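You operate a simulated robot arm through the tools that you are given. There is no shell and no other tool. Be economical: measure what you need, move in short steps, check, and stop when the job is done.

The job below is to be done with a simulated two-armed robot. You get a single attempt, and the scene is never put back.

Task
One drive has tripped: plug its motor plug back in and reset it.
Fine: switch it off for the plugging, then switch on and press its button.
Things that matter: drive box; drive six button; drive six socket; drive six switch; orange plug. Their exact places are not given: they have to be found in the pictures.

Only the result counts: the job must be done as asked and must still hold three seconds after the hand-in. Knocking over, shifting, dropping, spilling or breaking anything else fails it.

Robot
Two 7-joint arms with fingered hands on one trunk, on a base that drives. Base frame: it is fixed to the floor where the robot stands at the start and does not move with it; the origin is under the middle of the robot, x ahead of it, y to its left, z up. Lengths are in mm, angles in degrees, forces in N, time in s.
The left shoulder is at the start at [46, 271, 1240], the right one opposite. Places, roughly: drive box [600, -500, 800]; drive six button [600, -900, 800]; drive six socket [500, -900, 700]; drive six switch [500, -800, 900]; orange plug [500, -800, 700]. Payload 5 kg a hand.
Tool frame (each hand has its own): the origin (TCP) lies between the finger pads and is the grasp point; the fingertips stand 52 mm ahead of it; z points along the fingers, y is the line along which they close. The gripper opens to 176 mm. The gripper's body begins 61 mm behind the TCP. The gripper is a hand of 5 fingers: y runs from the thumb to the fingers, the wrist lies at [-26, -151, -269] in the tool frame, and closing takes about 1.5 s.
Orientation is that of the tool frame in the base frame, as a unit quaternion [x, y, z, w]. With the fingers straight down and the wrist toward the robot, the tool's x, y and z point along [0, 1, 0], [1, 0, 0] and [0, 0, -1] of the base frame.

Tools
- The arms move only by the tool step_arm. It takes "left_moves", "right_moves" or both (then of equal length, played together; a hand with none holds still); each is a list of rows, each a list of 6 numbers: the shift along the base's x, y, z in m, then the turn, a rotation vector about the base's x, y, z in degrees. In form: [[tx, ty, tz, rx, ry, rz], ...]. A call has 1 to 12 rows; each row is the pose to reach, as a shift and turn from the pose commanded when the call began. "left_jaw" and "right_jaw" are, for a hand that has rows, the opening in per cent of the stroke, from 0 (shut) to 100 (fully open), set as the call begins (left out, the last holds). Rows are played at 5 a second. More than 50 mm and 8.6 degrees between two rows, or a gripper value outside its range, and nothing of the call is played. A pose out of reach is approached as far as the arm can. The call stops where the force on the tool passes 40 N (or 10 N more than at its start, if that is more) or the arm is blocked; 0.2 s more then pass. Each finger travels about 108 mm/s and halts on what it meets, pressing with about 25 N; the grip force reading is that of the motor and also rises with nothing between the fingers. The clock runs only during rows and for 0.2 s after the last one: add rows that repeat a pose to give the fingers time. The reply holds the time, the measured pose of the TCP, the force on the tool along the base axes, the opening and the grip force, in the units named above and with some noise, with the torque about the TCP (base axes, N m) and any sound that the robot's microphone picked up.
- Cameras (640 x 400 px; columns grow to the right, rows downward): "scene" is now at [140, -43.7, 1455.3]; the picture's right is [-0.54, -0.84, 0.00], its down [-0.53, 0.34, -0.78] and it looks along [0.65, -0.43, -0.62] (base axes); focal length 264 px, centre (320, 200). "left" rides on the left gripper at [-102, -142, -203] in its tool frame; the picture's right is [-0.79, -0.29, 0.54], its down [0.56, -0.70, 0.44] and it looks along [0.25, 0.65, 0.72] (tool axes); focal length 275 px, centre (320, 200). "right" rides on the right gripper at [102, -142, -203] in its tool frame; the picture's right is [-0.79, 0.29, -0.54], its down [-0.56, -0.70, 0.44] and it looks along [-0.25, 0.65, 0.72] (tool axes); focal length 275 px, centre (320, 200).
- camera(camera): a new picture of that camera. It takes no simulated time.
- slide_trunk(by): slides the trunk up (or, below 0, down) by that many mm; the arms and the scene camera ride with it, the base frame stays. It gives what a move gives, with no picture.
- steer(legs): drives the robot by 1 to 6 legs, each [ahead, turn to the left] in mm and degrees, along the robot's own axes; the way and the turn of a leg run together, so that a leg with both is an arc; at most 1500 mm and 180 degrees a leg. The arms and the cameras ride along, it lands a little off, and it stops where it bumps. It gives what a move gives.
- finger_targets(index, middle, ring, little, thumb_bend, thumb_turn, hand): sets how far each is bent, from 0 (flat) to 100 (curled in); at 30 the hand is open as for a grip, at 70 the pads meet at the TCP. One left out holds its place. A second passes; each finger stops where it meets its share of the squeeze, and holds until it gets a number again. A gripper value or a shape takes the hand back. It gives what a move gives, with no picture; readings hold the bend of each and the force on index, middle, ring, little, thumb and palm. thumb_turn goes from beside the hand (0) to across from the fingers (100), as for a grip.
- hand_shape(shape, hand): the hand has 5 fingers and takes this shape, open, in about a second: jaw (thumb against the fingers, like two jaws); tri (thumb and two fingers); tip (a fingertip pinch); poke (one finger out to press); point (the index stretched); flat (the hand flat); cup (the hand cupped); fist (a fist). The gripper value then closes the fingers along that shape, each until it touches; the sizes above hold for jaw. It gives what a move gives, with no picture.
- aim_head(pan, tilt): turns the head with the scene camera to pan (to the left, within 80 degrees either way) and tilt (down, from -29 to 69), counted from straight ahead of the robot. It gives what a move gives.
- locate(camera, pixels): for up to 12 pixels [column, row] of the newest picture of that camera ("zoom" is the newest enlarged one), the place [x, y, z] in the base frame of the surface seen there, good to about 2 mm, but the place of the scene camera against the robot may be out by one fixed shift of up to 25 mm in any direction. It takes no simulated time.
- inspect(camera, box): a new picture of the part [left, top, right, bottom] of that camera's present view, enlarged. It takes no simulated time.
- finish_job(): hands the job in; it is judged then, once.

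Keep the steps short. Do not move on a guess: measure, check each grasp and each placing, and mend mistakes. In all there are 80 turns and 78 pictures (those below and enlarged ones count). Leave the grippers open and the arms clear of the work at the hand-in unless told otherwise, and finish with a single line.

The tools are called after "Request:" as a command line: name --argument value ..., lists and objects as JSON in quotes. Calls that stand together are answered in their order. step_arm: Moves the arms, as the interface text tells. Its arguments: {"type":"object","properties":{"left_moves":{"type":"array"},"left_jaw":{"type":"number"},"right_moves":{"type":"array"},"right_jaw":{"type":"number"}},"required":[]} The other tools are called the same way: slide_trunk (by) slides the trunk up or down; hand_shape (shape, hand) gives the hand a shape; finger_targets (index, middle, ring, little, thumb_bend, thumb_turn, hand) moves the fingers one by one; steer (legs) drives the base; aim_head (pan, tilt) turns the head that bears the scene camera; camera (camera) takes a picture; locate (camera, pixels) gives the place of the surface under pixels of a picture; inspect (camera, box) takes an enlarged picture of a part of a camera's view; finish_job () hands the job in.

At the start:

```text
time: 0.0
left_tcp_pos: [753.0, -140.0, 1096.1]
left_ee_rot: [0.707, 0.707, 0.005, 0.006]
left_wrist_force: [0.0, 0.3, 0.8]
left_moment: [-0.05, 0.02, 0.01]
left_grip_width: 175.6
left_grasp_force: 0.0
left_shape: jaw
left_bend: [30.0, 30.0, 30.0, 30.0, 30.0, 98.0]
left_finger forces: [0.0, 0.0, 0.0, 0.1, 0.0, 0.0]
right_tcp_pos: [541.5, -731.8, 1072.3]
right_ee_rot: [0.707, 0.707, 0.001, 0.002]
right_wrist_force: [-0.6, 0.4, 0.0]
right_moment: [-0.02, -0.01, 0.02]
right_grip_width: 175.7
right_grasp_force: 0.1
right_shape: jaw
right_bend: [30.0, 30.0, 30.0, 30.0, 30.0, 98.0]
right_finger forces: [0.0, 0.0, 0.0, 0.0, 0.0, 0.0]
trunk travel left (down, up): [-400.0, 401.0]
robot x, y, heading: [-3.0, 2.5, 0.0]
head pan, tilt: [-32.9, 38.4]
```

scene: 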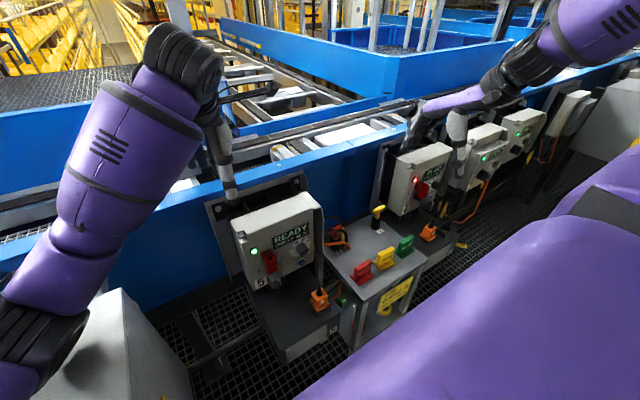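
right: 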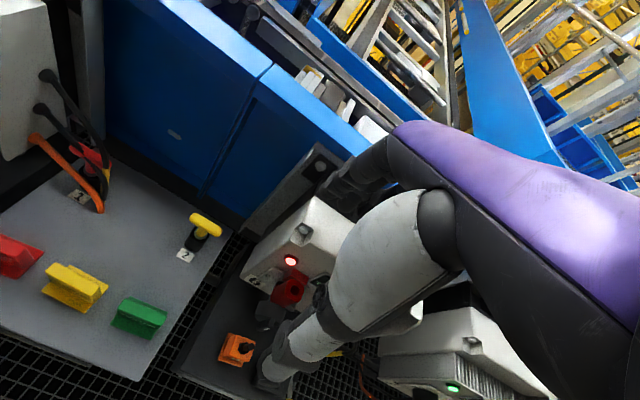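
left: 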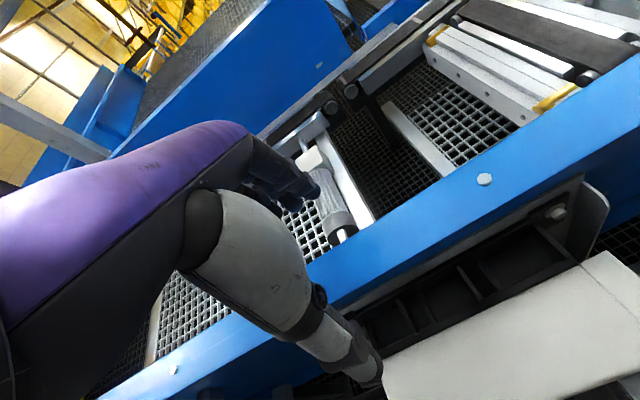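

I see several drive boxes; one has a red lamp (scene about 415,183). I enlarge that area.

Request:
inspect --camera "scene" --box '[360, 130, 480, 260]'

Request:
inspect --camera "scene" --box '[220, 180, 460, 340]'

Request:
inspect --camera "right" --box '[160, 180, 360, 400]'

```text
3.08 times, centred on (420, 195) of scene
```

zoom: 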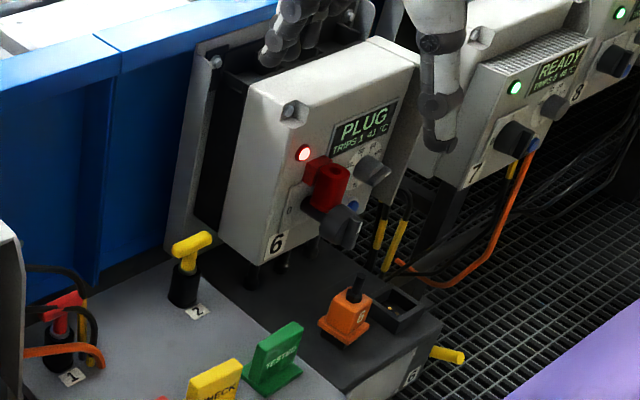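

```text
2.50 times, centred on (340, 260) of scene
```

zoom: 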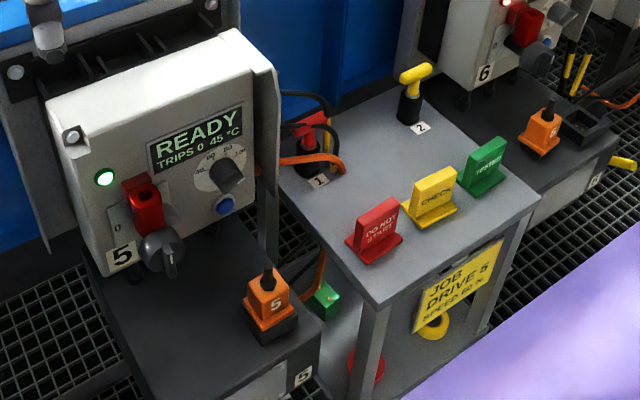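

```text
1.82 times, centred on (260, 290) of right
```

zoom: 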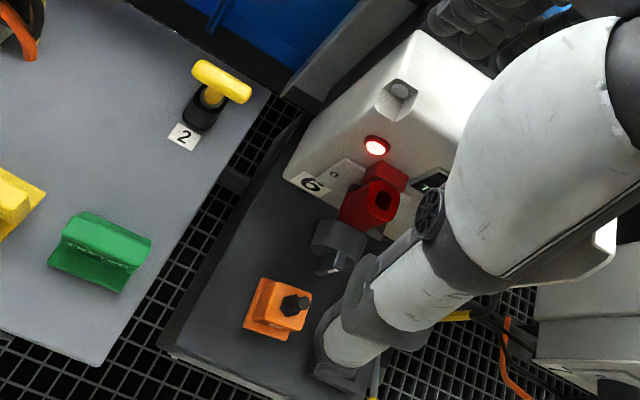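

Drive 6 has the red lamp with "PLUG"; its plug lies beside its socket. I enlarge the panel and the plug more.

Request:
inspect --camera "scene" --box '[400, 160, 440, 185]'

Request:
inspect --camera "scene" --box '[405, 165, 445, 215]'

Request:
inspect --camera "scene" --box '[410, 205, 460, 255]'

Request:
inspect --camera "scene" --box '[455, 130, 515, 200]'

```text
16.00 times, centred on (420, 172) of scene
```

zoom: 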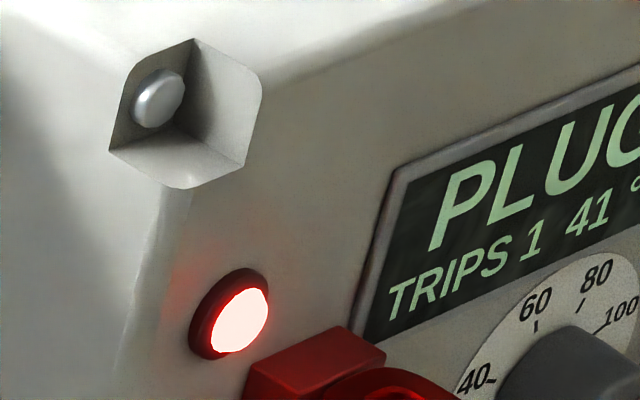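

```text
8.00 times, centred on (425, 190) of scene
```

zoom: 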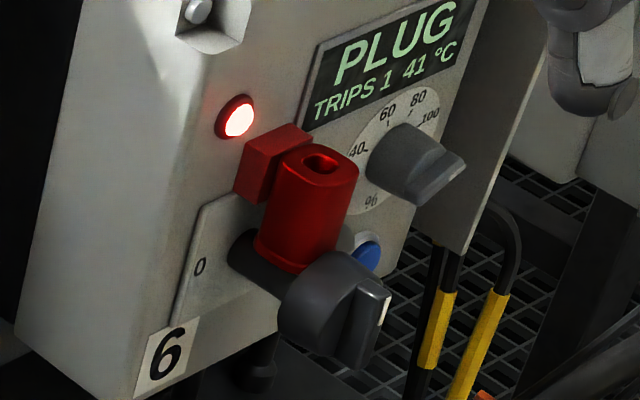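

```text
8.00 times, centred on (435, 230) of scene
```

zoom: 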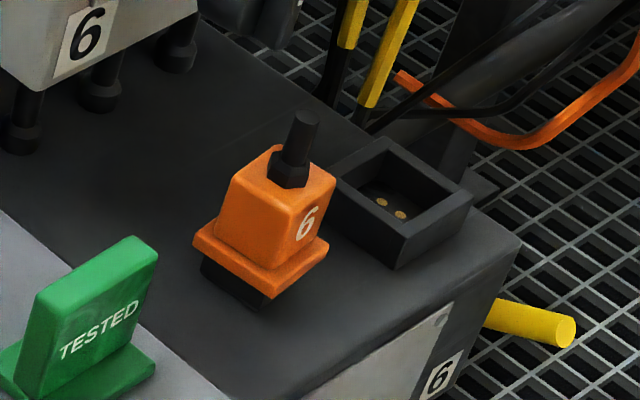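

```text
5.71 times, centred on (485, 165) of scene
```

zoom: 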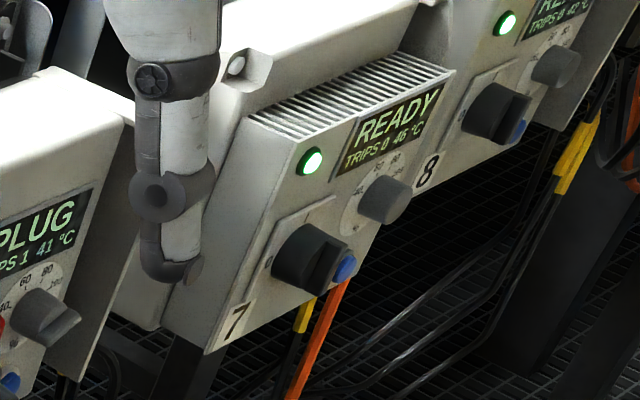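

I measure the key features: plug, socket, knob, button, from the last-zoomed plug picture and next from the panel.

Request:
inspect --camera "scene" --box '[390, 150, 470, 260]'

Request:
inspect --camera "scene" --box '[245, 220, 345, 320]'

Request:
inspect --camera "scene" --box '[405, 165, 445, 215]'

Request:
locate --camera "zoom" --pixels '[[238, 120], [277, 150], [320, 160], [300, 220], [310, 320], [384, 310], [350, 340], [370, 258], [450, 165], [160, 360], [200, 268], [450, 370]]'

```text
3.64 times, centred on (430, 205) of scene
```

zoom: 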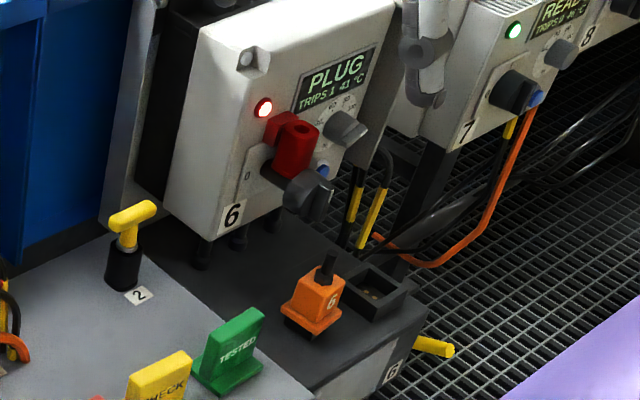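

```text
4.00 times, centred on (295, 270) of scene
```

zoom: 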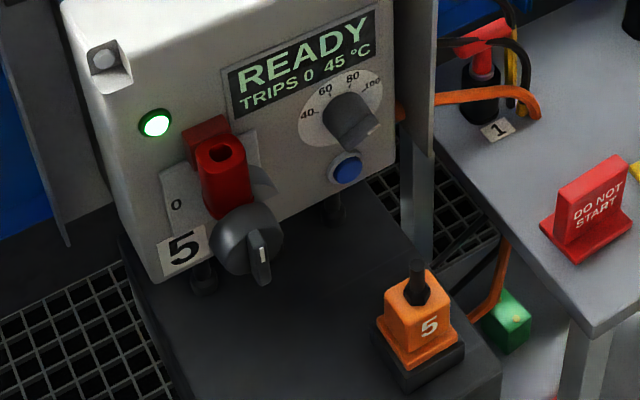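

```text
8.00 times, centred on (425, 190) of scene
```

zoom: 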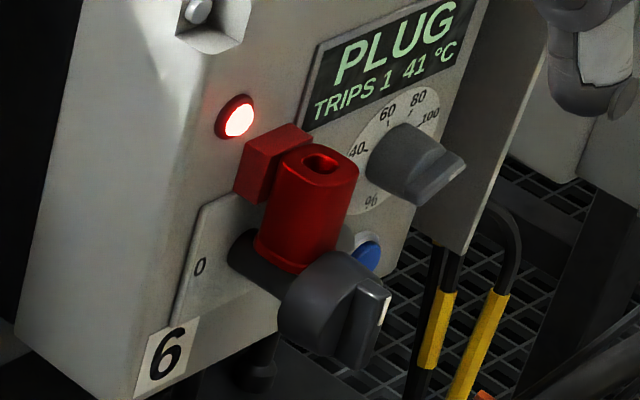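

```text
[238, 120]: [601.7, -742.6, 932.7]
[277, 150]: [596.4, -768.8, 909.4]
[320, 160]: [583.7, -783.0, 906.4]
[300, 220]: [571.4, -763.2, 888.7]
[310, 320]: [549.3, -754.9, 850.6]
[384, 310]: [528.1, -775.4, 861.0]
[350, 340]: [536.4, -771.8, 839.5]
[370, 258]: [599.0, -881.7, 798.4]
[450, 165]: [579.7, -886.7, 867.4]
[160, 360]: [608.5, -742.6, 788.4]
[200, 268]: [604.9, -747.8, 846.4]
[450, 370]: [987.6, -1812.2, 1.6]
```

Face at x≈605, knob front near (530,-770,850), button near (599,-882,798). I back the right hand off toward the robot and turn it to point ahead, watching reach.

Request:
step_arm --right_moves '[[-0.04, 0, 0, 0, -8, 0], [-0.08, 0, 0, 0, -16, 0], [-0.12, 0, 0, 0, -24, 0], [-0.15, 0, 0, 0, -32, 0], [-0.17, 0, 0, 0, -40, 0], [-0.19, 0, 0, 0, -48, 0], [-0.2, 0, 0, 0, -56, 0], [-0.2, 0, 0, 0, -64, 0], [-0.2, 0, 0, 0, -72, 0], [-0.2, 0, 0, 0, -80, 0], [-0.2, 0, 0, 0, -88, 0], [-0.2, 0, 0, 0, -90, 0]]'

Request:
camera --camera "right"

Request:
camera --camera "scene"

```text
time: 0.3
left_tcp_pos: [718.1, -158.9, 1107.7]
left_ee_rot: [0.719, 0.695, 0.005, 0.017]
left_wrist_force: [-8.8, -5.8, -5.4]
left_moment: [0.57, -0.92, 0.21]
left_grip_width: 176.0
left_grasp_force: 0.0
left_shape: jaw
left_bend: [30.0, 30.0, 30.0, 30.0, 30.0, 97.0]
left_finger forces: [0.0, 0.0, 0.1, 0.0, 0.1, 0.1]
right_tcp_pos: [506.6, -735.4, 1078.0]
right_ee_rot: [0.707, 0.706, 0.025, 0.025]
right_wrist_force: [-3.0, -0.8, 3.7]
right_moment: [0.0, -0.26, -0.07]
right_grip_width: 176.0
right_grasp_force: 0.0
right_shape: jaw
right_bend: [30.0, 30.0, 30.0, 30.0, 30.0, 98.0]
right_finger forces: [0.0, 0.0, 0.0, 0.0, 0.0, 0.2]
trunk travel left (down, up): [-400.0, 401.0]
robot x, y, heading: [-0.1, -0.3, -0.2]
head pan, tilt: [-32.9, 38.4]
stopped in row 1 (left hand): the force on the tool passed its limit at 78 N (the readings are from after the stop); the commanded pose is now the measured one
```

```text
64 pictures are left
```

right: 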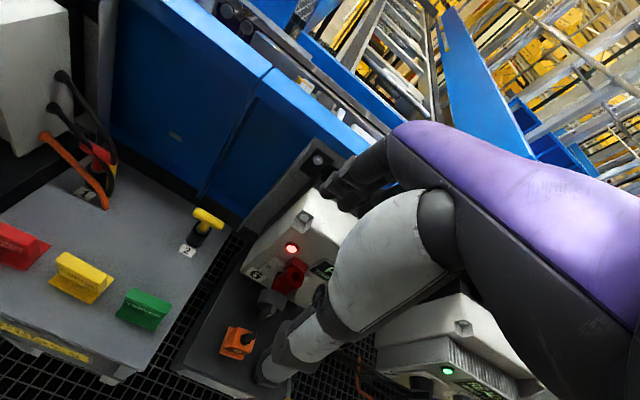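

```text
63 pictures are left
```

scene: 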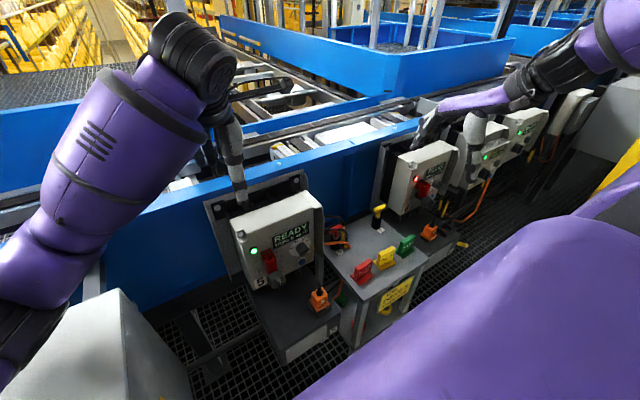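

The left hand stopped with 78 N and shifted; I look at what it touches.

Request:
camera --camera "left"

Request:
inspect --camera "scene" --box '[140, 30, 340, 210]'

Request:
step_arm --left_moves '[[0, 0, 0.01, 0, 0, 0], [0, 0, 0.02, 0, 0, 0]]'

```text
62 pictures are left
```

left: 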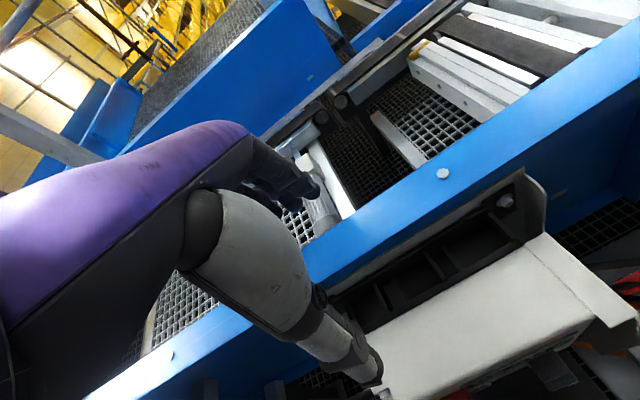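

```text
2.22 times, centred on (240, 120) of scene
```

zoom: 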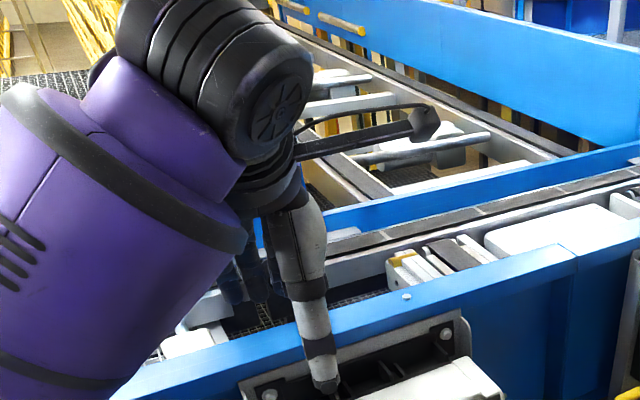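

```text
time: 0.9
left_tcp_pos: [724.1, -151.1, 1125.9]
left_ee_rot: [0.714, 0.7, 0.006, 0.011]
left_wrist_force: [0.7, 0.0, -1.3]
left_moment: [-0.04, 0.09, -0.02]
left_grip_width: 176.1
left_grasp_force: 0.1
left_shape: jaw
left_bend: [30.0, 30.0, 30.0, 30.0, 30.0, 97.0]
left_finger forces: [0.0, 0.1, 0.0, 0.1, 0.0, 0.0]
right_tcp_pos: [510.0, -733.7, 1078.6]
right_ee_rot: [0.707, 0.706, 0.022, 0.023]
right_wrist_force: [0.1, 0.1, -0.7]
right_moment: [0.02, 0.06, 0.04]
right_grip_width: 176.1
right_grasp_force: 0.1
right_shape: jaw
right_bend: [30.0, 30.0, 30.0, 30.0, 30.0, 98.0]
right_finger forces: [0.0, 0.0, 0.0, 0.1, 0.1, 0.0]
trunk travel left (down, up): [-400.0, 401.0]
robot x, y, heading: [-2.0, -2.1, -0.2]
head pan, tilt: [-32.9, 38.4]
```

Left hand is free now. I lift it further and draw it to its own side so it stays clear, gently.

Request:
step_arm --left_moves '[[0, 0.005, 0.02, 0, 0, 0], [-0.005, 0.015, 0.045, 0, 0, 0], [-0.02, 0.035, 0.065, 0, 0, 0], [-0.04, 0.06, 0.08, 0, 0, 0], [-0.06, 0.085, 0.09, 0, 0, 0], [-0.08, 0.11, 0.1, 0, 0, 0], [-0.1, 0.135, 0.1, 0, 0, 0], [-0.12, 0.16, 0.1, 0, 0, 0], [-0.14, 0.185, 0.1, 0, 0, 0], [-0.155, 0.2, 0.1, 0, 0, 0], [-0.16, 0.21, 0.1, 0, 0, 0], [-0.16, 0.21, 0.1, 0, 0, 0]]'

Request:
step_arm --right_moves '[[-0.005, 0, 0, 0, -1, 0], [-0.015, 0, 0, 0, -4, 0], [-0.03, 0, 0, 0, -8, 0], [-0.045, 0, 0, 0, -12, 0], [-0.06, 0, 0, 0, -16, 0], [-0.075, 0, 0, 0, -20, 0], [-0.09, 0, 0, 0, -24, 0], [-0.105, 0, 0, 0, -28, 0], [-0.12, 0, 0, 0, -32, 0], [-0.135, 0, 0, 0, -36, 0], [-0.145, 0, 0, 0, -39, 0], [-0.15, 0, 0, 0, -40, 0]]'

Request:
camera --camera "scene"

```text
time: 3.5
left_tcp_pos: [564.1, 55.8, 1227.9]
left_ee_rot: [0.714, 0.7, 0.008, 0.013]
left_wrist_force: [-0.2, -1.1, 0.1]
left_moment: [0.11, -0.02, 0.03]
left_grip_width: 175.9
left_grasp_force: 0.0
left_shape: jaw
left_bend: [30.0, 30.0, 30.0, 30.0, 30.0, 97.0]
left_finger forces: [0.1, 0.1, 0.0, 0.0, 0.0, 0.0]
right_tcp_pos: [509.4, -734.7, 1079.0]
right_ee_rot: [0.708, 0.706, 0.024, 0.022]
right_wrist_force: [0.1, 0.3, 0.3]
right_moment: [0.03, -0.03, -0.01]
right_grip_width: 175.9
right_grasp_force: 0.1
right_shape: jaw
right_bend: [30.0, 30.0, 30.0, 30.0, 30.0, 98.0]
right_finger forces: [0.1, 0.1, 0.0, 0.0, 0.0, 0.0]
trunk travel left (down, up): [-400.0, 401.0]
robot x, y, heading: [-2.2, -0.3, 0.1]
head pan, tilt: [-32.9, 38.4]
```

```text
time: 6.1
left_tcp_pos: [562.5, 56.9, 1228.1]
left_ee_rot: [0.715, 0.699, 0.007, 0.013]
left_wrist_force: [0.0, -0.6, 0.2]
left_moment: [0.05, -0.08, 0.01]
left_grip_width: 176.0
left_grasp_force: 0.0
left_shape: jaw
left_bend: [30.0, 30.0, 30.0, 30.0, 30.0, 97.0]
left_finger forces: [0.1, 0.1, 0.0, 0.0, 0.0, 0.0]
right_tcp_pos: [361.7, -724.2, 1074.8]
right_ee_rot: [0.652, 0.67, 0.26, 0.243]
right_wrist_force: [-0.5, -0.3, -0.4]
right_moment: [0.0, 0.0, -0.01]
right_grip_width: 176.1
right_grasp_force: 0.0
right_shape: jaw
right_bend: [30.0, 30.0, 30.0, 30.0, 30.0, 98.0]
right_finger forces: [0.0, 0.0, 0.0, 0.0, 0.0, 0.0]
right hand out of reach, approached as far as the arm can: row 11, 12
trunk travel left (down, up): [-400.0, 401.0]
robot x, y, heading: [-0.7, 0.0, 0.2]
head pan, tilt: [-32.9, 38.4]
```

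```text
60 pictures are left
```

scene: 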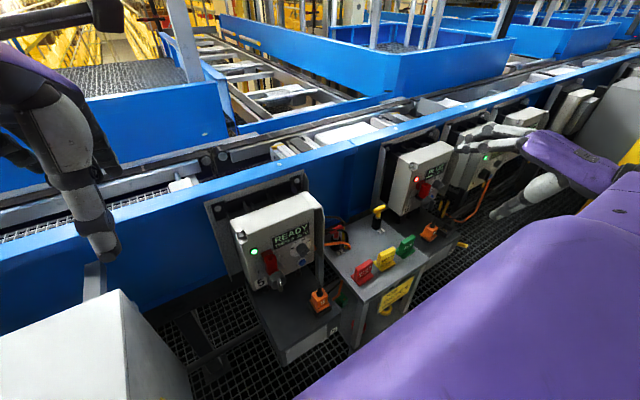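

Tilt stalled at 40° at this height. I lower the hand to about z 880 first, then try tilting on.

Request:
step_arm --right_moves '[[0, 0, -0.01, 0, 0, 0], [0, 0, -0.03, 0, 0, 0], [0, 0, -0.055, 0, 0, 0], [0, 0, -0.08, 0, 0, 0], [0, 0, -0.105, 0, 0, 0], [0, 0, -0.13, 0, -3, 0], [0, 0, -0.15, 0, -7, 0], [0, 0, -0.17, 0, -11, 0], [0, 0, -0.18, 0, -15, 0], [0, 0, -0.19, 0, -19, 0], [0, 0, -0.195, 0, -22, 0], [0, 0, -0.195, 0, -22, 0]]'

Request:
camera --camera "scene"

Request:
camera --camera "right"

```text
time: 8.7
left_tcp_pos: [564.7, 56.2, 1228.4]
left_ee_rot: [0.714, 0.7, 0.008, 0.012]
left_wrist_force: [0.4, -1.2, -0.5]
left_moment: [0.0, 0.0, 0.01]
left_grip_width: 175.9
left_grasp_force: 0.2
left_shape: jaw
left_bend: [30.0, 30.0, 30.0, 30.0, 30.0, 97.0]
left_finger forces: [0.0, 0.1, 0.0, 0.0, 0.0, 0.0]
right_tcp_pos: [357.6, -732.6, 884.1]
right_ee_rot: [0.594, 0.593, 0.384, 0.383]
right_wrist_force: [0.4, 0.3, -0.8]
right_moment: [0.0, -0.02, -0.03]
right_grip_width: 175.9
right_grasp_force: 0.0
right_shape: jaw
right_bend: [30.0, 30.0, 30.0, 30.0, 30.0, 98.0]
right_finger forces: [0.0, 0.1, 0.0, 0.0, 0.1, 0.1]
trunk travel left (down, up): [-400.0, 401.0]
robot x, y, heading: [1.8, -0.1, -0.2]
head pan, tilt: [-32.9, 38.4]
```

```text
59 pictures are left
```

scene: 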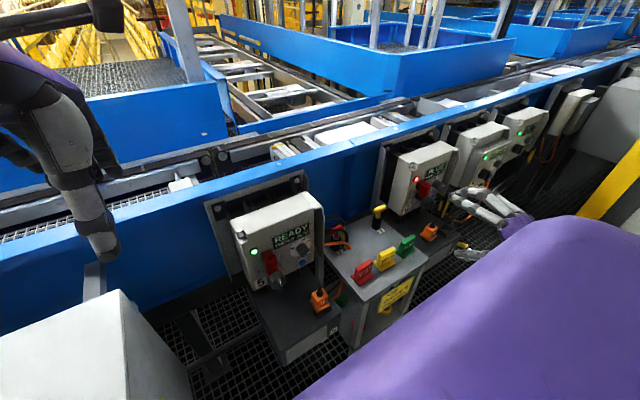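

```text
58 pictures are left
```

right: 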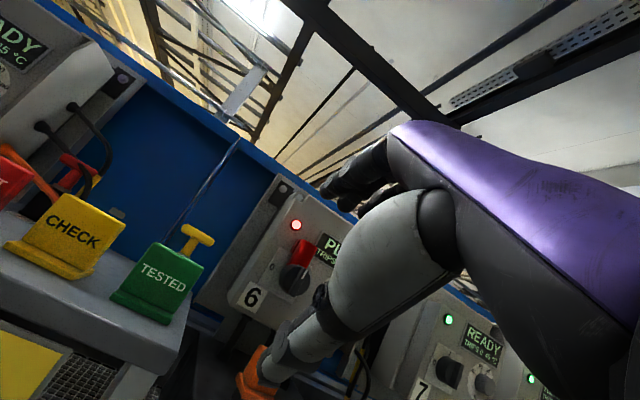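

Good, it tilts now. I look at the knob from the front in the right camera (about 297,275).

Request:
inspect --camera "right" --box '[240, 205, 350, 325]'

Request:
locate --camera "zoom" --pixels '[[330, 90], [320, 390], [280, 390], [300, 430]]'

Request:
inspect --camera "scene" --box '[405, 145, 475, 245]'

```text
3.33 times, centred on (295, 265) of right
```

zoom: 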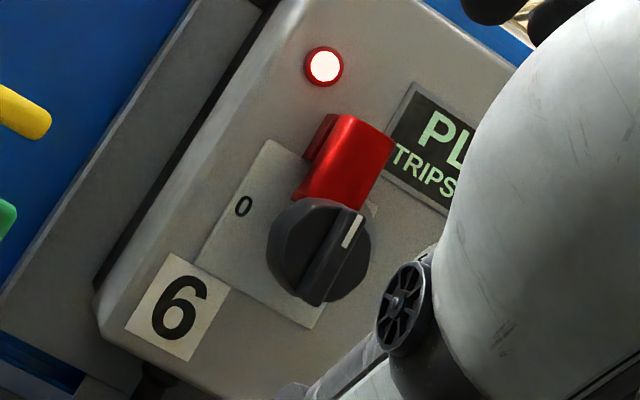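

```text
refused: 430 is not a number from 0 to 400
```

```text
4.00 times, centred on (440, 195) of scene
```

zoom: 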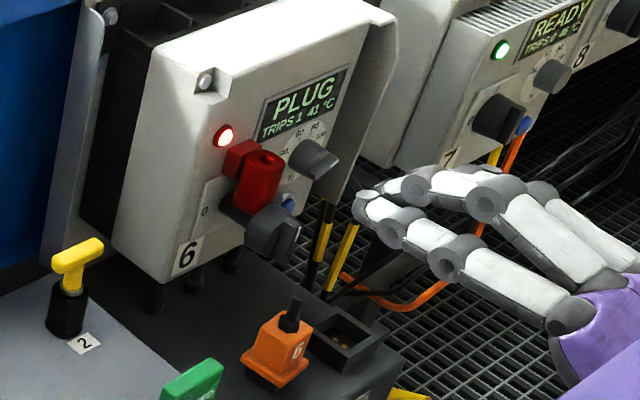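

The pointer is up (on); "0" is to the left, so off = quarter turn counterclockwise. I re-zoom with the hand camera and measure.

Request:
inspect --camera "right" --box '[240, 205, 350, 325]'

Request:
locate --camera "zoom" --pixels '[[324, 67], [345, 160], [243, 207], [352, 232], [318, 298], [285, 240], [362, 255], [335, 262], [180, 308], [310, 190], [322, 215], [268, 160]]'

```text
3.33 times, centred on (295, 265) of right
```

zoom: 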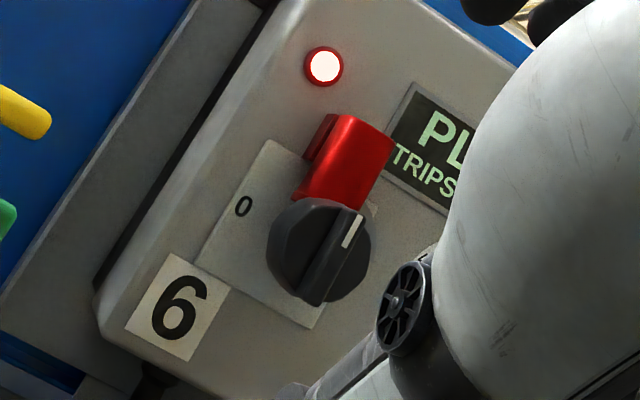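

```text
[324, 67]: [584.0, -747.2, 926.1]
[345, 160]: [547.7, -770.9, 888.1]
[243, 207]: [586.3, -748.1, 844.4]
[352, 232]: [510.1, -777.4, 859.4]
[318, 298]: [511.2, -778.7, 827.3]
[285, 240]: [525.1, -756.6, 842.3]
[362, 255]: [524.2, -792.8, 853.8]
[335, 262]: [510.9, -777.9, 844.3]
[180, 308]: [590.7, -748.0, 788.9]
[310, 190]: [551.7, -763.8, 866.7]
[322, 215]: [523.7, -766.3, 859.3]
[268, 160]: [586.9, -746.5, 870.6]
```

Hand-camera measures: knob centre (≈517,-777,843), ridge front x=510, disc x=524, radius ≈20. Now I shape the right hand to poke and look at it; also measure plug and socket.

Request:
hand_shape --hand "right" --shape "poke"

Request:
camera --camera "right"

Request:
inspect --camera "scene" --box '[405, 175, 535, 260]'

Request:
inspect --camera "scene" --box '[410, 205, 460, 255]'

Request:
locate --camera "zoom" --pixels '[[302, 120], [275, 180], [318, 185], [300, 270], [210, 245], [245, 290], [385, 145], [470, 195], [400, 250], [380, 205], [240, 340], [330, 185]]'

```text
time: 9.6
left_tcp_pos: [564.4, 56.9, 1227.6]
left_ee_rot: [0.714, 0.7, 0.007, 0.012]
left_wrist_force: [-0.1, -0.4, -0.3]
left_moment: [0.02, 0.02, -0.03]
left_grip_width: 176.2
left_grasp_force: 0.0
left_shape: jaw
left_bend: [30.0, 30.0, 30.0, 30.0, 30.0, 97.0]
left_finger forces: [0.0, 0.1, 0.0, 0.0, 0.0, 0.0]
right_tcp_pos: [357.0, -733.8, 884.1]
right_ee_rot: [0.594, 0.593, 0.384, 0.383]
right_wrist_force: [-0.1, -0.4, -0.2]
right_moment: [-0.03, -0.03, 0.0]
right_grip_width: 0.1
right_grasp_force: 0.1
right_shape: poke
right_bend: [70.0, 70.0, 99.0, 99.0, 100.0, 100.0]
right_finger forces: [0.0, 0.0, 0.1, 0.0, 0.0, 0.1]
trunk travel left (down, up): [-400.0, 401.0]
robot x, y, heading: [-0.9, -0.2, -0.2]
head pan, tilt: [-32.9, 38.4]
```

```text
54 pictures are left
```

right: 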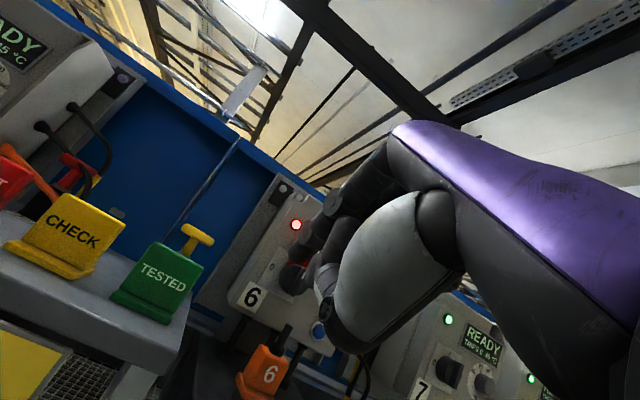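

```text
4.71 times, centred on (470, 218) of scene
```

zoom: 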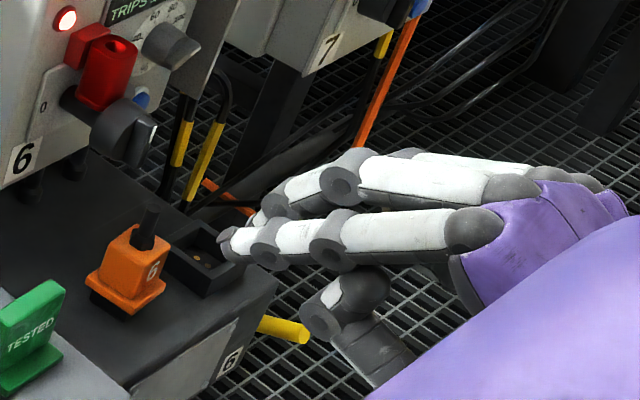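

```text
8.00 times, centred on (435, 230) of scene
```

zoom: 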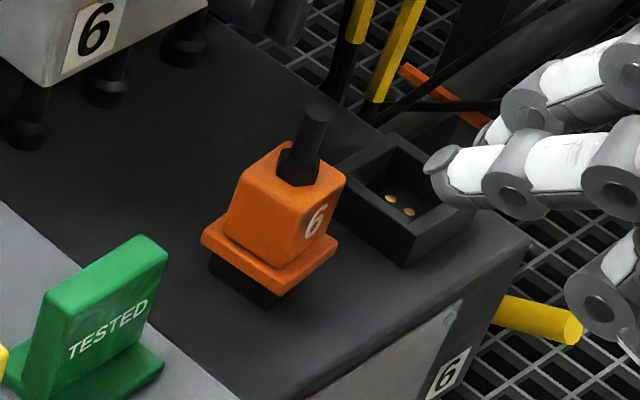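

```text
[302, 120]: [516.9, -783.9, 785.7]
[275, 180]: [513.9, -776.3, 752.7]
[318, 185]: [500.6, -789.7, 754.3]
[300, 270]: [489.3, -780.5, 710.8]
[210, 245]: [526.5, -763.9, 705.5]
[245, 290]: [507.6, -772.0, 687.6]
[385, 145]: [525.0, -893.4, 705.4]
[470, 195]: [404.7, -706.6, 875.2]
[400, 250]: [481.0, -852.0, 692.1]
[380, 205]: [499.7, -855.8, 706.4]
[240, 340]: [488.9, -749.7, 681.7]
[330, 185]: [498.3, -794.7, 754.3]
```

Poke shows two fingers half bent; I try "point" for a single stretched finger and look.

Request:
hand_shape --hand "right" --shape "point"

Request:
inspect --camera "scene" --box '[405, 145, 545, 265]'

Request:
camera --camera "right"

```text
time: 10.5
left_tcp_pos: [564.8, 56.0, 1227.8]
left_ee_rot: [0.715, 0.699, 0.008, 0.013]
left_wrist_force: [0.5, 0.1, -0.8]
left_moment: [0.0, 0.02, 0.0]
left_grip_width: 175.9
left_grasp_force: 0.0
left_shape: jaw
left_bend: [30.0, 30.0, 30.0, 30.0, 30.0, 97.0]
left_finger forces: [0.0, 0.0, 0.1, 0.0, 0.0, 0.1]
right_tcp_pos: [358.1, -735.8, 884.8]
right_ee_rot: [0.594, 0.594, 0.384, 0.383]
right_wrist_force: [0.2, -0.1, 0.1]
right_moment: [0.01, -0.02, 0.02]
right_grip_width: 0.2
right_grasp_force: 0.0
right_shape: point
right_bend: [19.0, 100.0, 100.0, 100.0, 98.0, 88.0]
right_finger forces: [0.0, 0.0, 0.0, 0.1, 0.1, 0.0]
trunk travel left (down, up): [-400.0, 401.0]
robot x, y, heading: [-0.9, -0.0, 0.2]
head pan, tilt: [-32.9, 38.4]
```

```text
3.33 times, centred on (475, 205) of scene
```

zoom: 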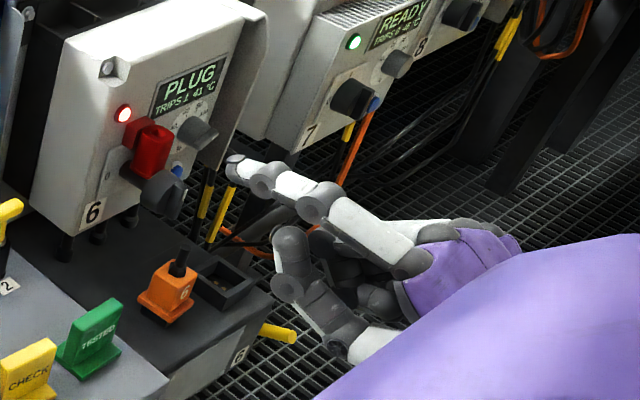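

```text
50 pictures are left
```

right: 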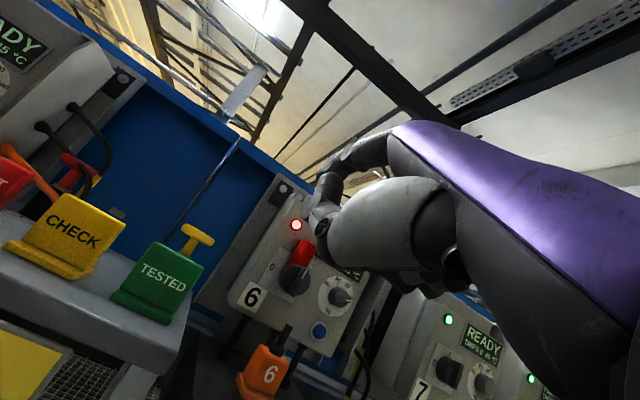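

Good: one index out. I locate its tip in the zoom (≈235,165) and the button and knob in the hand picture (319,331; 297,278).

Request:
locate --camera "zoom" --pixels '[[235, 158], [232, 172], [245, 170], [262, 180], [320, 200], [122, 114], [178, 171], [185, 184], [165, 195]]'

Request:
inspect --camera "right" --box '[240, 240, 360, 400]'

Request:
locate --camera "right" --pixels '[[319, 331], [322, 335], [337, 295], [296, 225], [313, 315], [300, 270], [293, 284], [310, 345]]'

```text
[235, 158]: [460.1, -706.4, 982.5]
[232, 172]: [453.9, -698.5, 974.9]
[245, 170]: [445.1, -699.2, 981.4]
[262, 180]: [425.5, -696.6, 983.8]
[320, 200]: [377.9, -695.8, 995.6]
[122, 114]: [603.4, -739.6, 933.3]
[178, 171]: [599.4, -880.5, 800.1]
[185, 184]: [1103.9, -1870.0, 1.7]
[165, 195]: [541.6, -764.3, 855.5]
```

```text
2.50 times, centred on (300, 320) of right
```

zoom: 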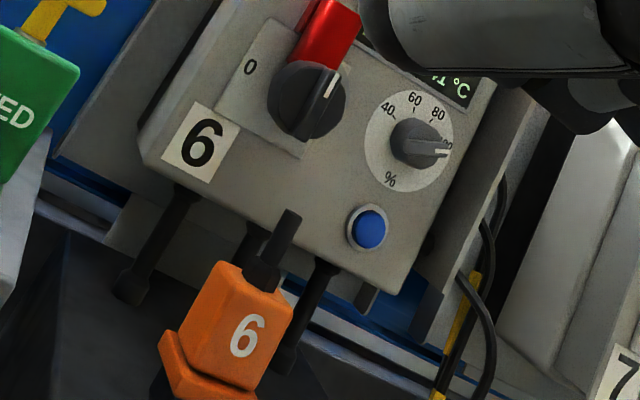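

```text
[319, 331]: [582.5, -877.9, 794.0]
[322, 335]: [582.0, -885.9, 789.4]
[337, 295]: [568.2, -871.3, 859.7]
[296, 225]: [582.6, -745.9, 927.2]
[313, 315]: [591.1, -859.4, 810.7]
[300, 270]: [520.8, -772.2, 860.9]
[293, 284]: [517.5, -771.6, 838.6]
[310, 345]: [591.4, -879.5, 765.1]
```

Index tip sits about (+85,+26,+82) from the TCP. I tilt the hand 28° steeper for fist clearance and bring the finger ahead-right of the knob, then re-measure the tip.

Request:
step_arm --right_moves '[[0, -0.005, 0, 0, 2, 0], [0, -0.015, 0, 0, 5, 0], [0, -0.03, -0.003, 0, 8, 0], [0, -0.045, -0.007, 0, 12, 0], [0, -0.06, -0.01, 0, 16, 0], [0, -0.075, -0.015, 0, 20, 0], [0, -0.085, -0.02, 0, 24, 0], [0, -0.088, -0.025, 0, 27, 0], [0, -0.09, -0.025, 0, 28, 0], [0, -0.09, -0.025, 0, 28, 0]]'

Request:
inspect --camera "scene" --box '[405, 145, 525, 245]'

```text
time: 12.7
left_tcp_pos: [563.7, 56.3, 1228.0]
left_ee_rot: [0.714, 0.7, 0.007, 0.013]
left_wrist_force: [-0.3, -0.6, 0.3]
left_moment: [0.02, 0.01, -0.01]
left_grip_width: 176.0
left_grasp_force: 0.0
left_shape: jaw
left_bend: [30.0, 30.0, 30.0, 30.0, 30.0, 97.0]
left_finger forces: [0.0, 0.0, 0.1, 0.1, 0.0, 0.0]
right_tcp_pos: [359.2, -825.4, 858.3]
right_ee_rot: [0.67, 0.669, 0.229, 0.228]
right_wrist_force: [0.3, 0.1, 0.2]
right_moment: [0.03, 0.01, -0.01]
right_grip_width: 0.0
right_grasp_force: 0.0
right_shape: point
right_bend: [19.0, 100.0, 100.0, 100.0, 98.0, 88.0]
right_finger forces: [0.0, 0.0, 0.0, 0.1, 0.1, 0.0]
trunk travel left (down, up): [-400.0, 401.0]
robot x, y, heading: [3.2, 0.8, 0.2]
head pan, tilt: [-32.9, 38.4]
```

```text
4.00 times, centred on (465, 195) of scene
```

zoom: 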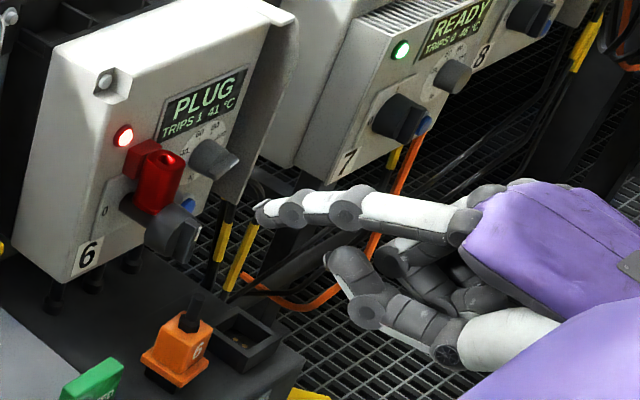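

Request:
locate --camera "zoom" --pixels '[[262, 203], [258, 215], [270, 212], [290, 212], [345, 208], [340, 262], [362, 305], [195, 240], [190, 220], [123, 135], [430, 355], [460, 225]]'

```text
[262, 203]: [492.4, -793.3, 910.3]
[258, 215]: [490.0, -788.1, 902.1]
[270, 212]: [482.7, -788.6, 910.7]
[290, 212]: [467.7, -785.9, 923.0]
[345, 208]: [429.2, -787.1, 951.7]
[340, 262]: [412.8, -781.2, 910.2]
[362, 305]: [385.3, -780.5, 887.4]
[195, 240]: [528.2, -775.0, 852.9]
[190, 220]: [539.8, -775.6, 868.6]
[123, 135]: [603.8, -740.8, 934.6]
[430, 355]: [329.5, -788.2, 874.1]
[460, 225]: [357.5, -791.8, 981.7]
```

In scene-frame terms the tip is about 35 mm in front of the ridge, 45 mm above its centre and ~10 mm to its right. I lower, then advance to overlap the ridge, stopping short of the disc.

Request:
step_arm --right_moves '[[0, 0, -0.01, 0, 0, 0], [0, 0, -0.025, 0, 0, 0], [0, 0, -0.04, 0, 0, 0], [0, 0, -0.048, 0, 0, 0], [0.008, 0, -0.048, 0, 0, 0], [0.018, 0, -0.048, 0, 0, 0], [0.028, 0, -0.048, 0, 0, 0], [0.036, 0, -0.048, 0, 0, 0], [0.042, 0, -0.048, 0, 0, 0], [0.042, 0, -0.048, 0, 0, 0]]'

Request:
inspect --camera "scene" --box '[405, 155, 485, 225]'

Request:
inspect --camera "right" --box '[220, 150, 400, 330]'

```text
time: 14.9
left_tcp_pos: [564.1, 56.1, 1227.8]
left_ee_rot: [0.714, 0.7, 0.007, 0.012]
left_wrist_force: [-0.4, -0.3, 0.7]
left_moment: [-0.05, -0.02, 0.02]
left_grip_width: 176.0
left_grasp_force: 0.1
left_shape: jaw
left_bend: [30.0, 30.0, 30.0, 30.0, 30.0, 97.0]
left_finger forces: [0.0, 0.0, 0.0, 0.1, 0.0, 0.0]
right_tcp_pos: [400.1, -824.4, 810.8]
right_ee_rot: [0.67, 0.669, 0.229, 0.228]
right_wrist_force: [-0.7, -0.9, 0.1]
right_moment: [-0.02, -0.05, -0.02]
right_grip_width: 0.0
right_grasp_force: 0.1
right_shape: point
right_bend: [19.0, 100.0, 100.0, 100.0, 98.0, 88.0]
right_finger forces: [0.0, 0.0, 0.0, 0.1, 0.0, 0.1]
trunk travel left (down, up): [-400.0, 401.0]
robot x, y, heading: [3.2, -0.2, 0.2]
head pan, tilt: [-32.9, 38.4]
```

```text
5.71 times, centred on (445, 190) of scene
```

zoom: 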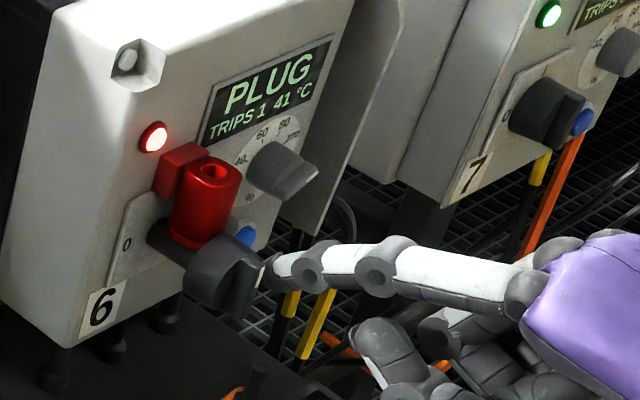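

```text
2.22 times, centred on (310, 240) of right
```

zoom: 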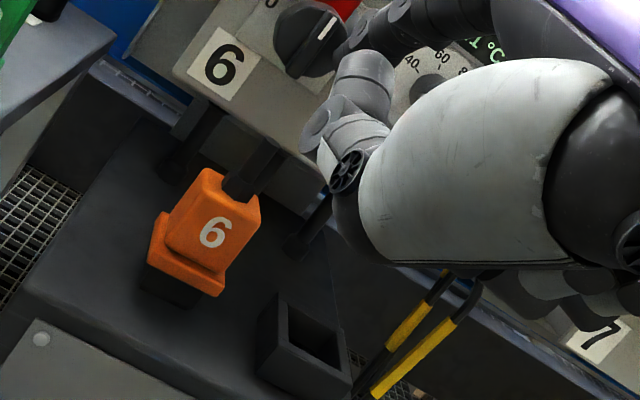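

Finger is just right of the ridge's upper end. I sweep it along the counterclockwise arc to swing the pointer to "0".

Request:
step_arm --right_moves '[[0, 0.003, 0.001, 0, 0, 0], [0, 0.0065, 0.004, 0, 0, 0], [0, 0.0105, 0.0065, 0, 0, 0], [0, 0.015, 0.0075, 0, 0, 0], [0, 0.0195, 0.0076, 0, 0, 0], [0, 0.024, 0.006, 0, 0, 0], [0, 0.028, 0.0035, 0, 0, 0], [0, 0.031, 0.0, 0, 0, 0], [0, 0.032, -0.003, 0, 0, 0], [0, 0.032, -0.003, 0, 0, 0]]'

Request:
inspect --camera "scene" --box '[405, 155, 485, 225]'

```text
time: 16.8
left_tcp_pos: [546.2, 56.1, 1235.7]
left_ee_rot: [0.716, 0.698, 0.012, 0.018]
left_wrist_force: [-2.5, -0.5, 0.9]
left_moment: [0.09, -0.29, 0.04]
left_grip_width: 175.9
left_grasp_force: 0.1
left_shape: jaw
left_bend: [30.0, 30.0, 30.0, 30.0, 30.0, 98.0]
left_finger forces: [0.1, 0.0, 0.0, 0.0, 0.0, 0.0]
right_tcp_pos: [388.5, -794.1, 817.1]
right_ee_rot: [0.669, 0.665, 0.233, 0.235]
right_wrist_force: [-0.3, -0.6, 0.6]
right_moment: [0.05, -0.01, 0.03]
right_grip_width: 168.1
right_grasp_force: 0.1
right_shape: point
right_bend: [19.0, 100.0, 100.0, 100.0, 98.0, 87.0]
right_finger forces: [0.0, 0.1, 0.0, 0.0, 0.0, 0.0]
trunk travel left (down, up): [-400.0, 401.0]
robot x, y, heading: [-2.4, -1.4, -0.1]
head pan, tilt: [-32.9, 38.4]
stopped in row 9 (right hand): the force on the tool passed its limit at 42 N (the readings are from after the stop); the commanded pose is now the measured one
```

```text
5.71 times, centred on (445, 190) of scene
```

zoom: 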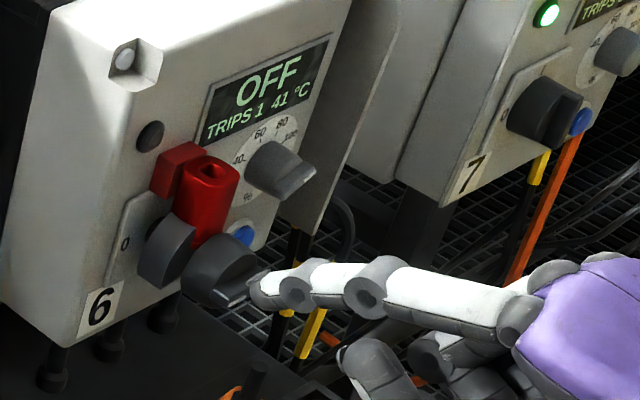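

The display reads OFF. Now I draw the finger back, lift, and turn the hand to point down to view the plug from above.

Request:
step_arm --right_moves '[[-0.01, -0.001, 0.003, 0, 0, 0], [-0.03, -0.002, 0.005, 0, 0, 0], [-0.05, 0, 0.01, 0, 0, 0], [-0.06, 0, 0.03, 0, 0, 0], [-0.06, 0, 0.055, 0, 4, 0], [-0.06, 0, 0.08, 0, 9, 0], [-0.06, 0, 0.105, 0, 14, 0], [-0.06, 0, 0.13, 0, 20, 0], [-0.06, 0.005, 0.15, 0, 26, 0], [-0.055, 0.01, 0.165, 0, 32, 0], [-0.05, 0.015, 0.175, 0, 36, 0], [-0.05, 0.015, 0.175, 0, 38, 0]]'

Request:
hand_shape --hand "right" --shape "jaw"

Request:
camera --camera "right"

```text
time: 19.4
left_tcp_pos: [551.1, 57.1, 1233.4]
left_ee_rot: [0.715, 0.699, 0.01, 0.017]
left_wrist_force: [1.8, 0.6, -1.7]
left_moment: [-0.09, 0.16, -0.06]
left_grip_width: 175.7
left_grasp_force: 0.1
left_shape: jaw
left_bend: [30.0, 30.0, 30.0, 30.0, 30.0, 98.0]
left_finger forces: [0.0, 0.0, 0.0, 0.1, 0.1, 0.0]
right_tcp_pos: [340.0, -777.5, 991.3]
right_ee_rot: [0.709, 0.705, 0.002, 0.004]
right_wrist_force: [1.3, 0.3, 0.1]
right_moment: [-0.05, 0.18, -0.02]
right_grip_width: 168.1
right_grasp_force: 0.1
right_shape: point
right_bend: [19.0, 100.0, 100.0, 100.0, 99.0, 87.0]
right_finger forces: [0.0, 0.0, 0.1, 0.0, 0.0, 0.0]
trunk travel left (down, up): [-400.0, 401.0]
robot x, y, heading: [-0.8, -3.2, 0.1]
head pan, tilt: [-32.9, 38.4]
```

```text
time: 20.3
left_tcp_pos: [548.9, 56.3, 1234.0]
left_ee_rot: [0.715, 0.698, 0.011, 0.017]
left_wrist_force: [-0.3, 0.0, -1.3]
left_moment: [-0.02, 0.06, 0.02]
left_grip_width: 175.9
left_grasp_force: 0.0
left_shape: jaw
left_bend: [30.0, 30.0, 30.0, 30.0, 30.0, 98.0]
left_finger forces: [0.0, 0.0, 0.0, 0.0, 0.0, 0.0]
right_tcp_pos: [339.2, -778.7, 990.5]
right_ee_rot: [0.708, 0.706, 0.003, 0.005]
right_wrist_force: [1.0, -0.8, -0.8]
right_moment: [-0.04, 0.03, 0.01]
right_grip_width: 175.7
right_grasp_force: 0.0
right_shape: jaw
right_bend: [30.0, 30.0, 30.0, 30.0, 30.0, 97.0]
right_finger forces: [0.1, 0.0, 0.0, 0.1, 0.0, 0.1]
trunk travel left (down, up): [-400.0, 401.0]
robot x, y, heading: [-3.4, 1.8, 0.1]
head pan, tilt: [-32.9, 38.4]
```

```text
44 pictures are left
```

right: 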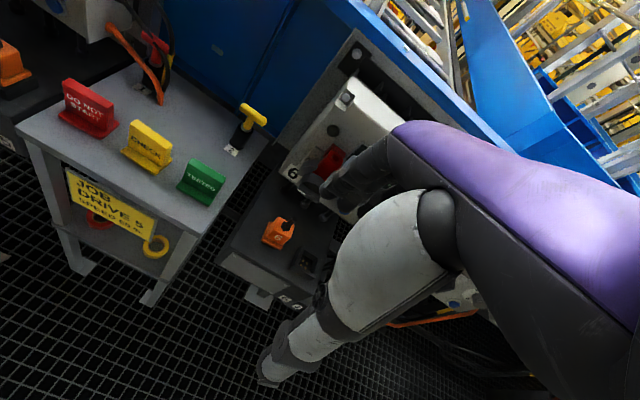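

I zoom on plug (278,232) and socket (303,265) and measure both.

Request:
inspect --camera "right" --box '[240, 200, 340, 300]'

Request:
inspect --camera "right" --box '[255, 210, 325, 285]'

```text
4.00 times, centred on (290, 250) of right
```

zoom: 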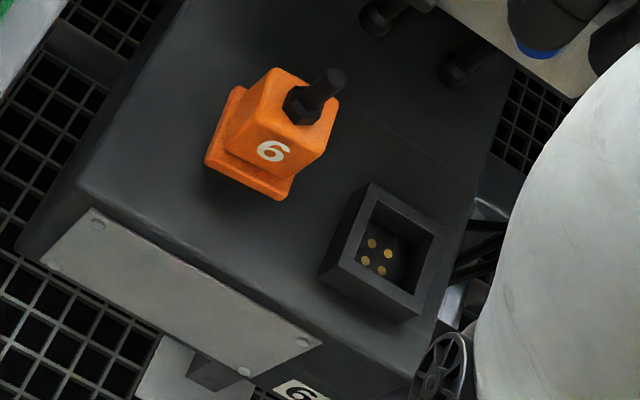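

```text
5.33 times, centred on (290, 248) of right
```

zoom: 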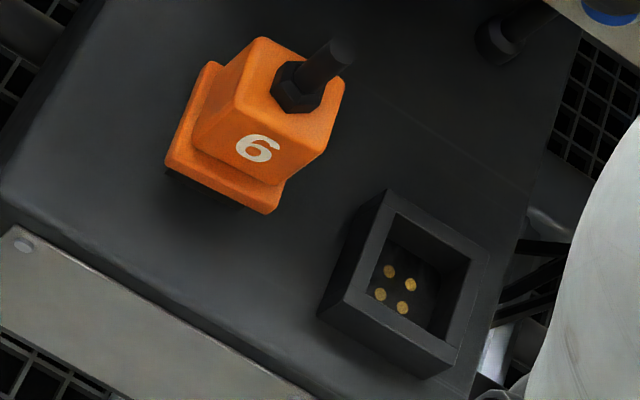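

Request:
locate --camera "zoom" --pixels '[[262, 42], [338, 82], [224, 103], [308, 138], [340, 48], [205, 70], [170, 160], [273, 210], [387, 196], [482, 252], [440, 372], [345, 300]]'

Request:
locate --camera "zoom" --pixels '[[395, 290], [398, 214], [471, 262], [436, 343], [372, 298], [20, 225], [300, 385], [100, 60], [290, 80], [300, 250], [180, 250], [402, 308]]'

```text
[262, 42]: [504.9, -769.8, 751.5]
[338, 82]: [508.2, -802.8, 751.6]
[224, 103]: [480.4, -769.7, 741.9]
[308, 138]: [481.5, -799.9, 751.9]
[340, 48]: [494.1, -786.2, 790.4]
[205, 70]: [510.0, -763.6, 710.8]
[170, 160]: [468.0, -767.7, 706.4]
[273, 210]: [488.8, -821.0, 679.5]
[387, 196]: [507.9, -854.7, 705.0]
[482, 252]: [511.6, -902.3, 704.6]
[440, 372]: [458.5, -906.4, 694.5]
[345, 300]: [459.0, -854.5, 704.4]
```

```text
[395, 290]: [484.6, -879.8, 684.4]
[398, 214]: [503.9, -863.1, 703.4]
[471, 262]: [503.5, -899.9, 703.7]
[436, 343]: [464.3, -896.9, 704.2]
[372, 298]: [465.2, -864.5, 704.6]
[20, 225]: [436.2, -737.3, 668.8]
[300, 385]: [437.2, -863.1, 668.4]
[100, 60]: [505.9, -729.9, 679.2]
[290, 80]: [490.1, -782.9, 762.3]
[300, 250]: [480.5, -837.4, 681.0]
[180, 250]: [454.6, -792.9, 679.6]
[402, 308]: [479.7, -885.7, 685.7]
```

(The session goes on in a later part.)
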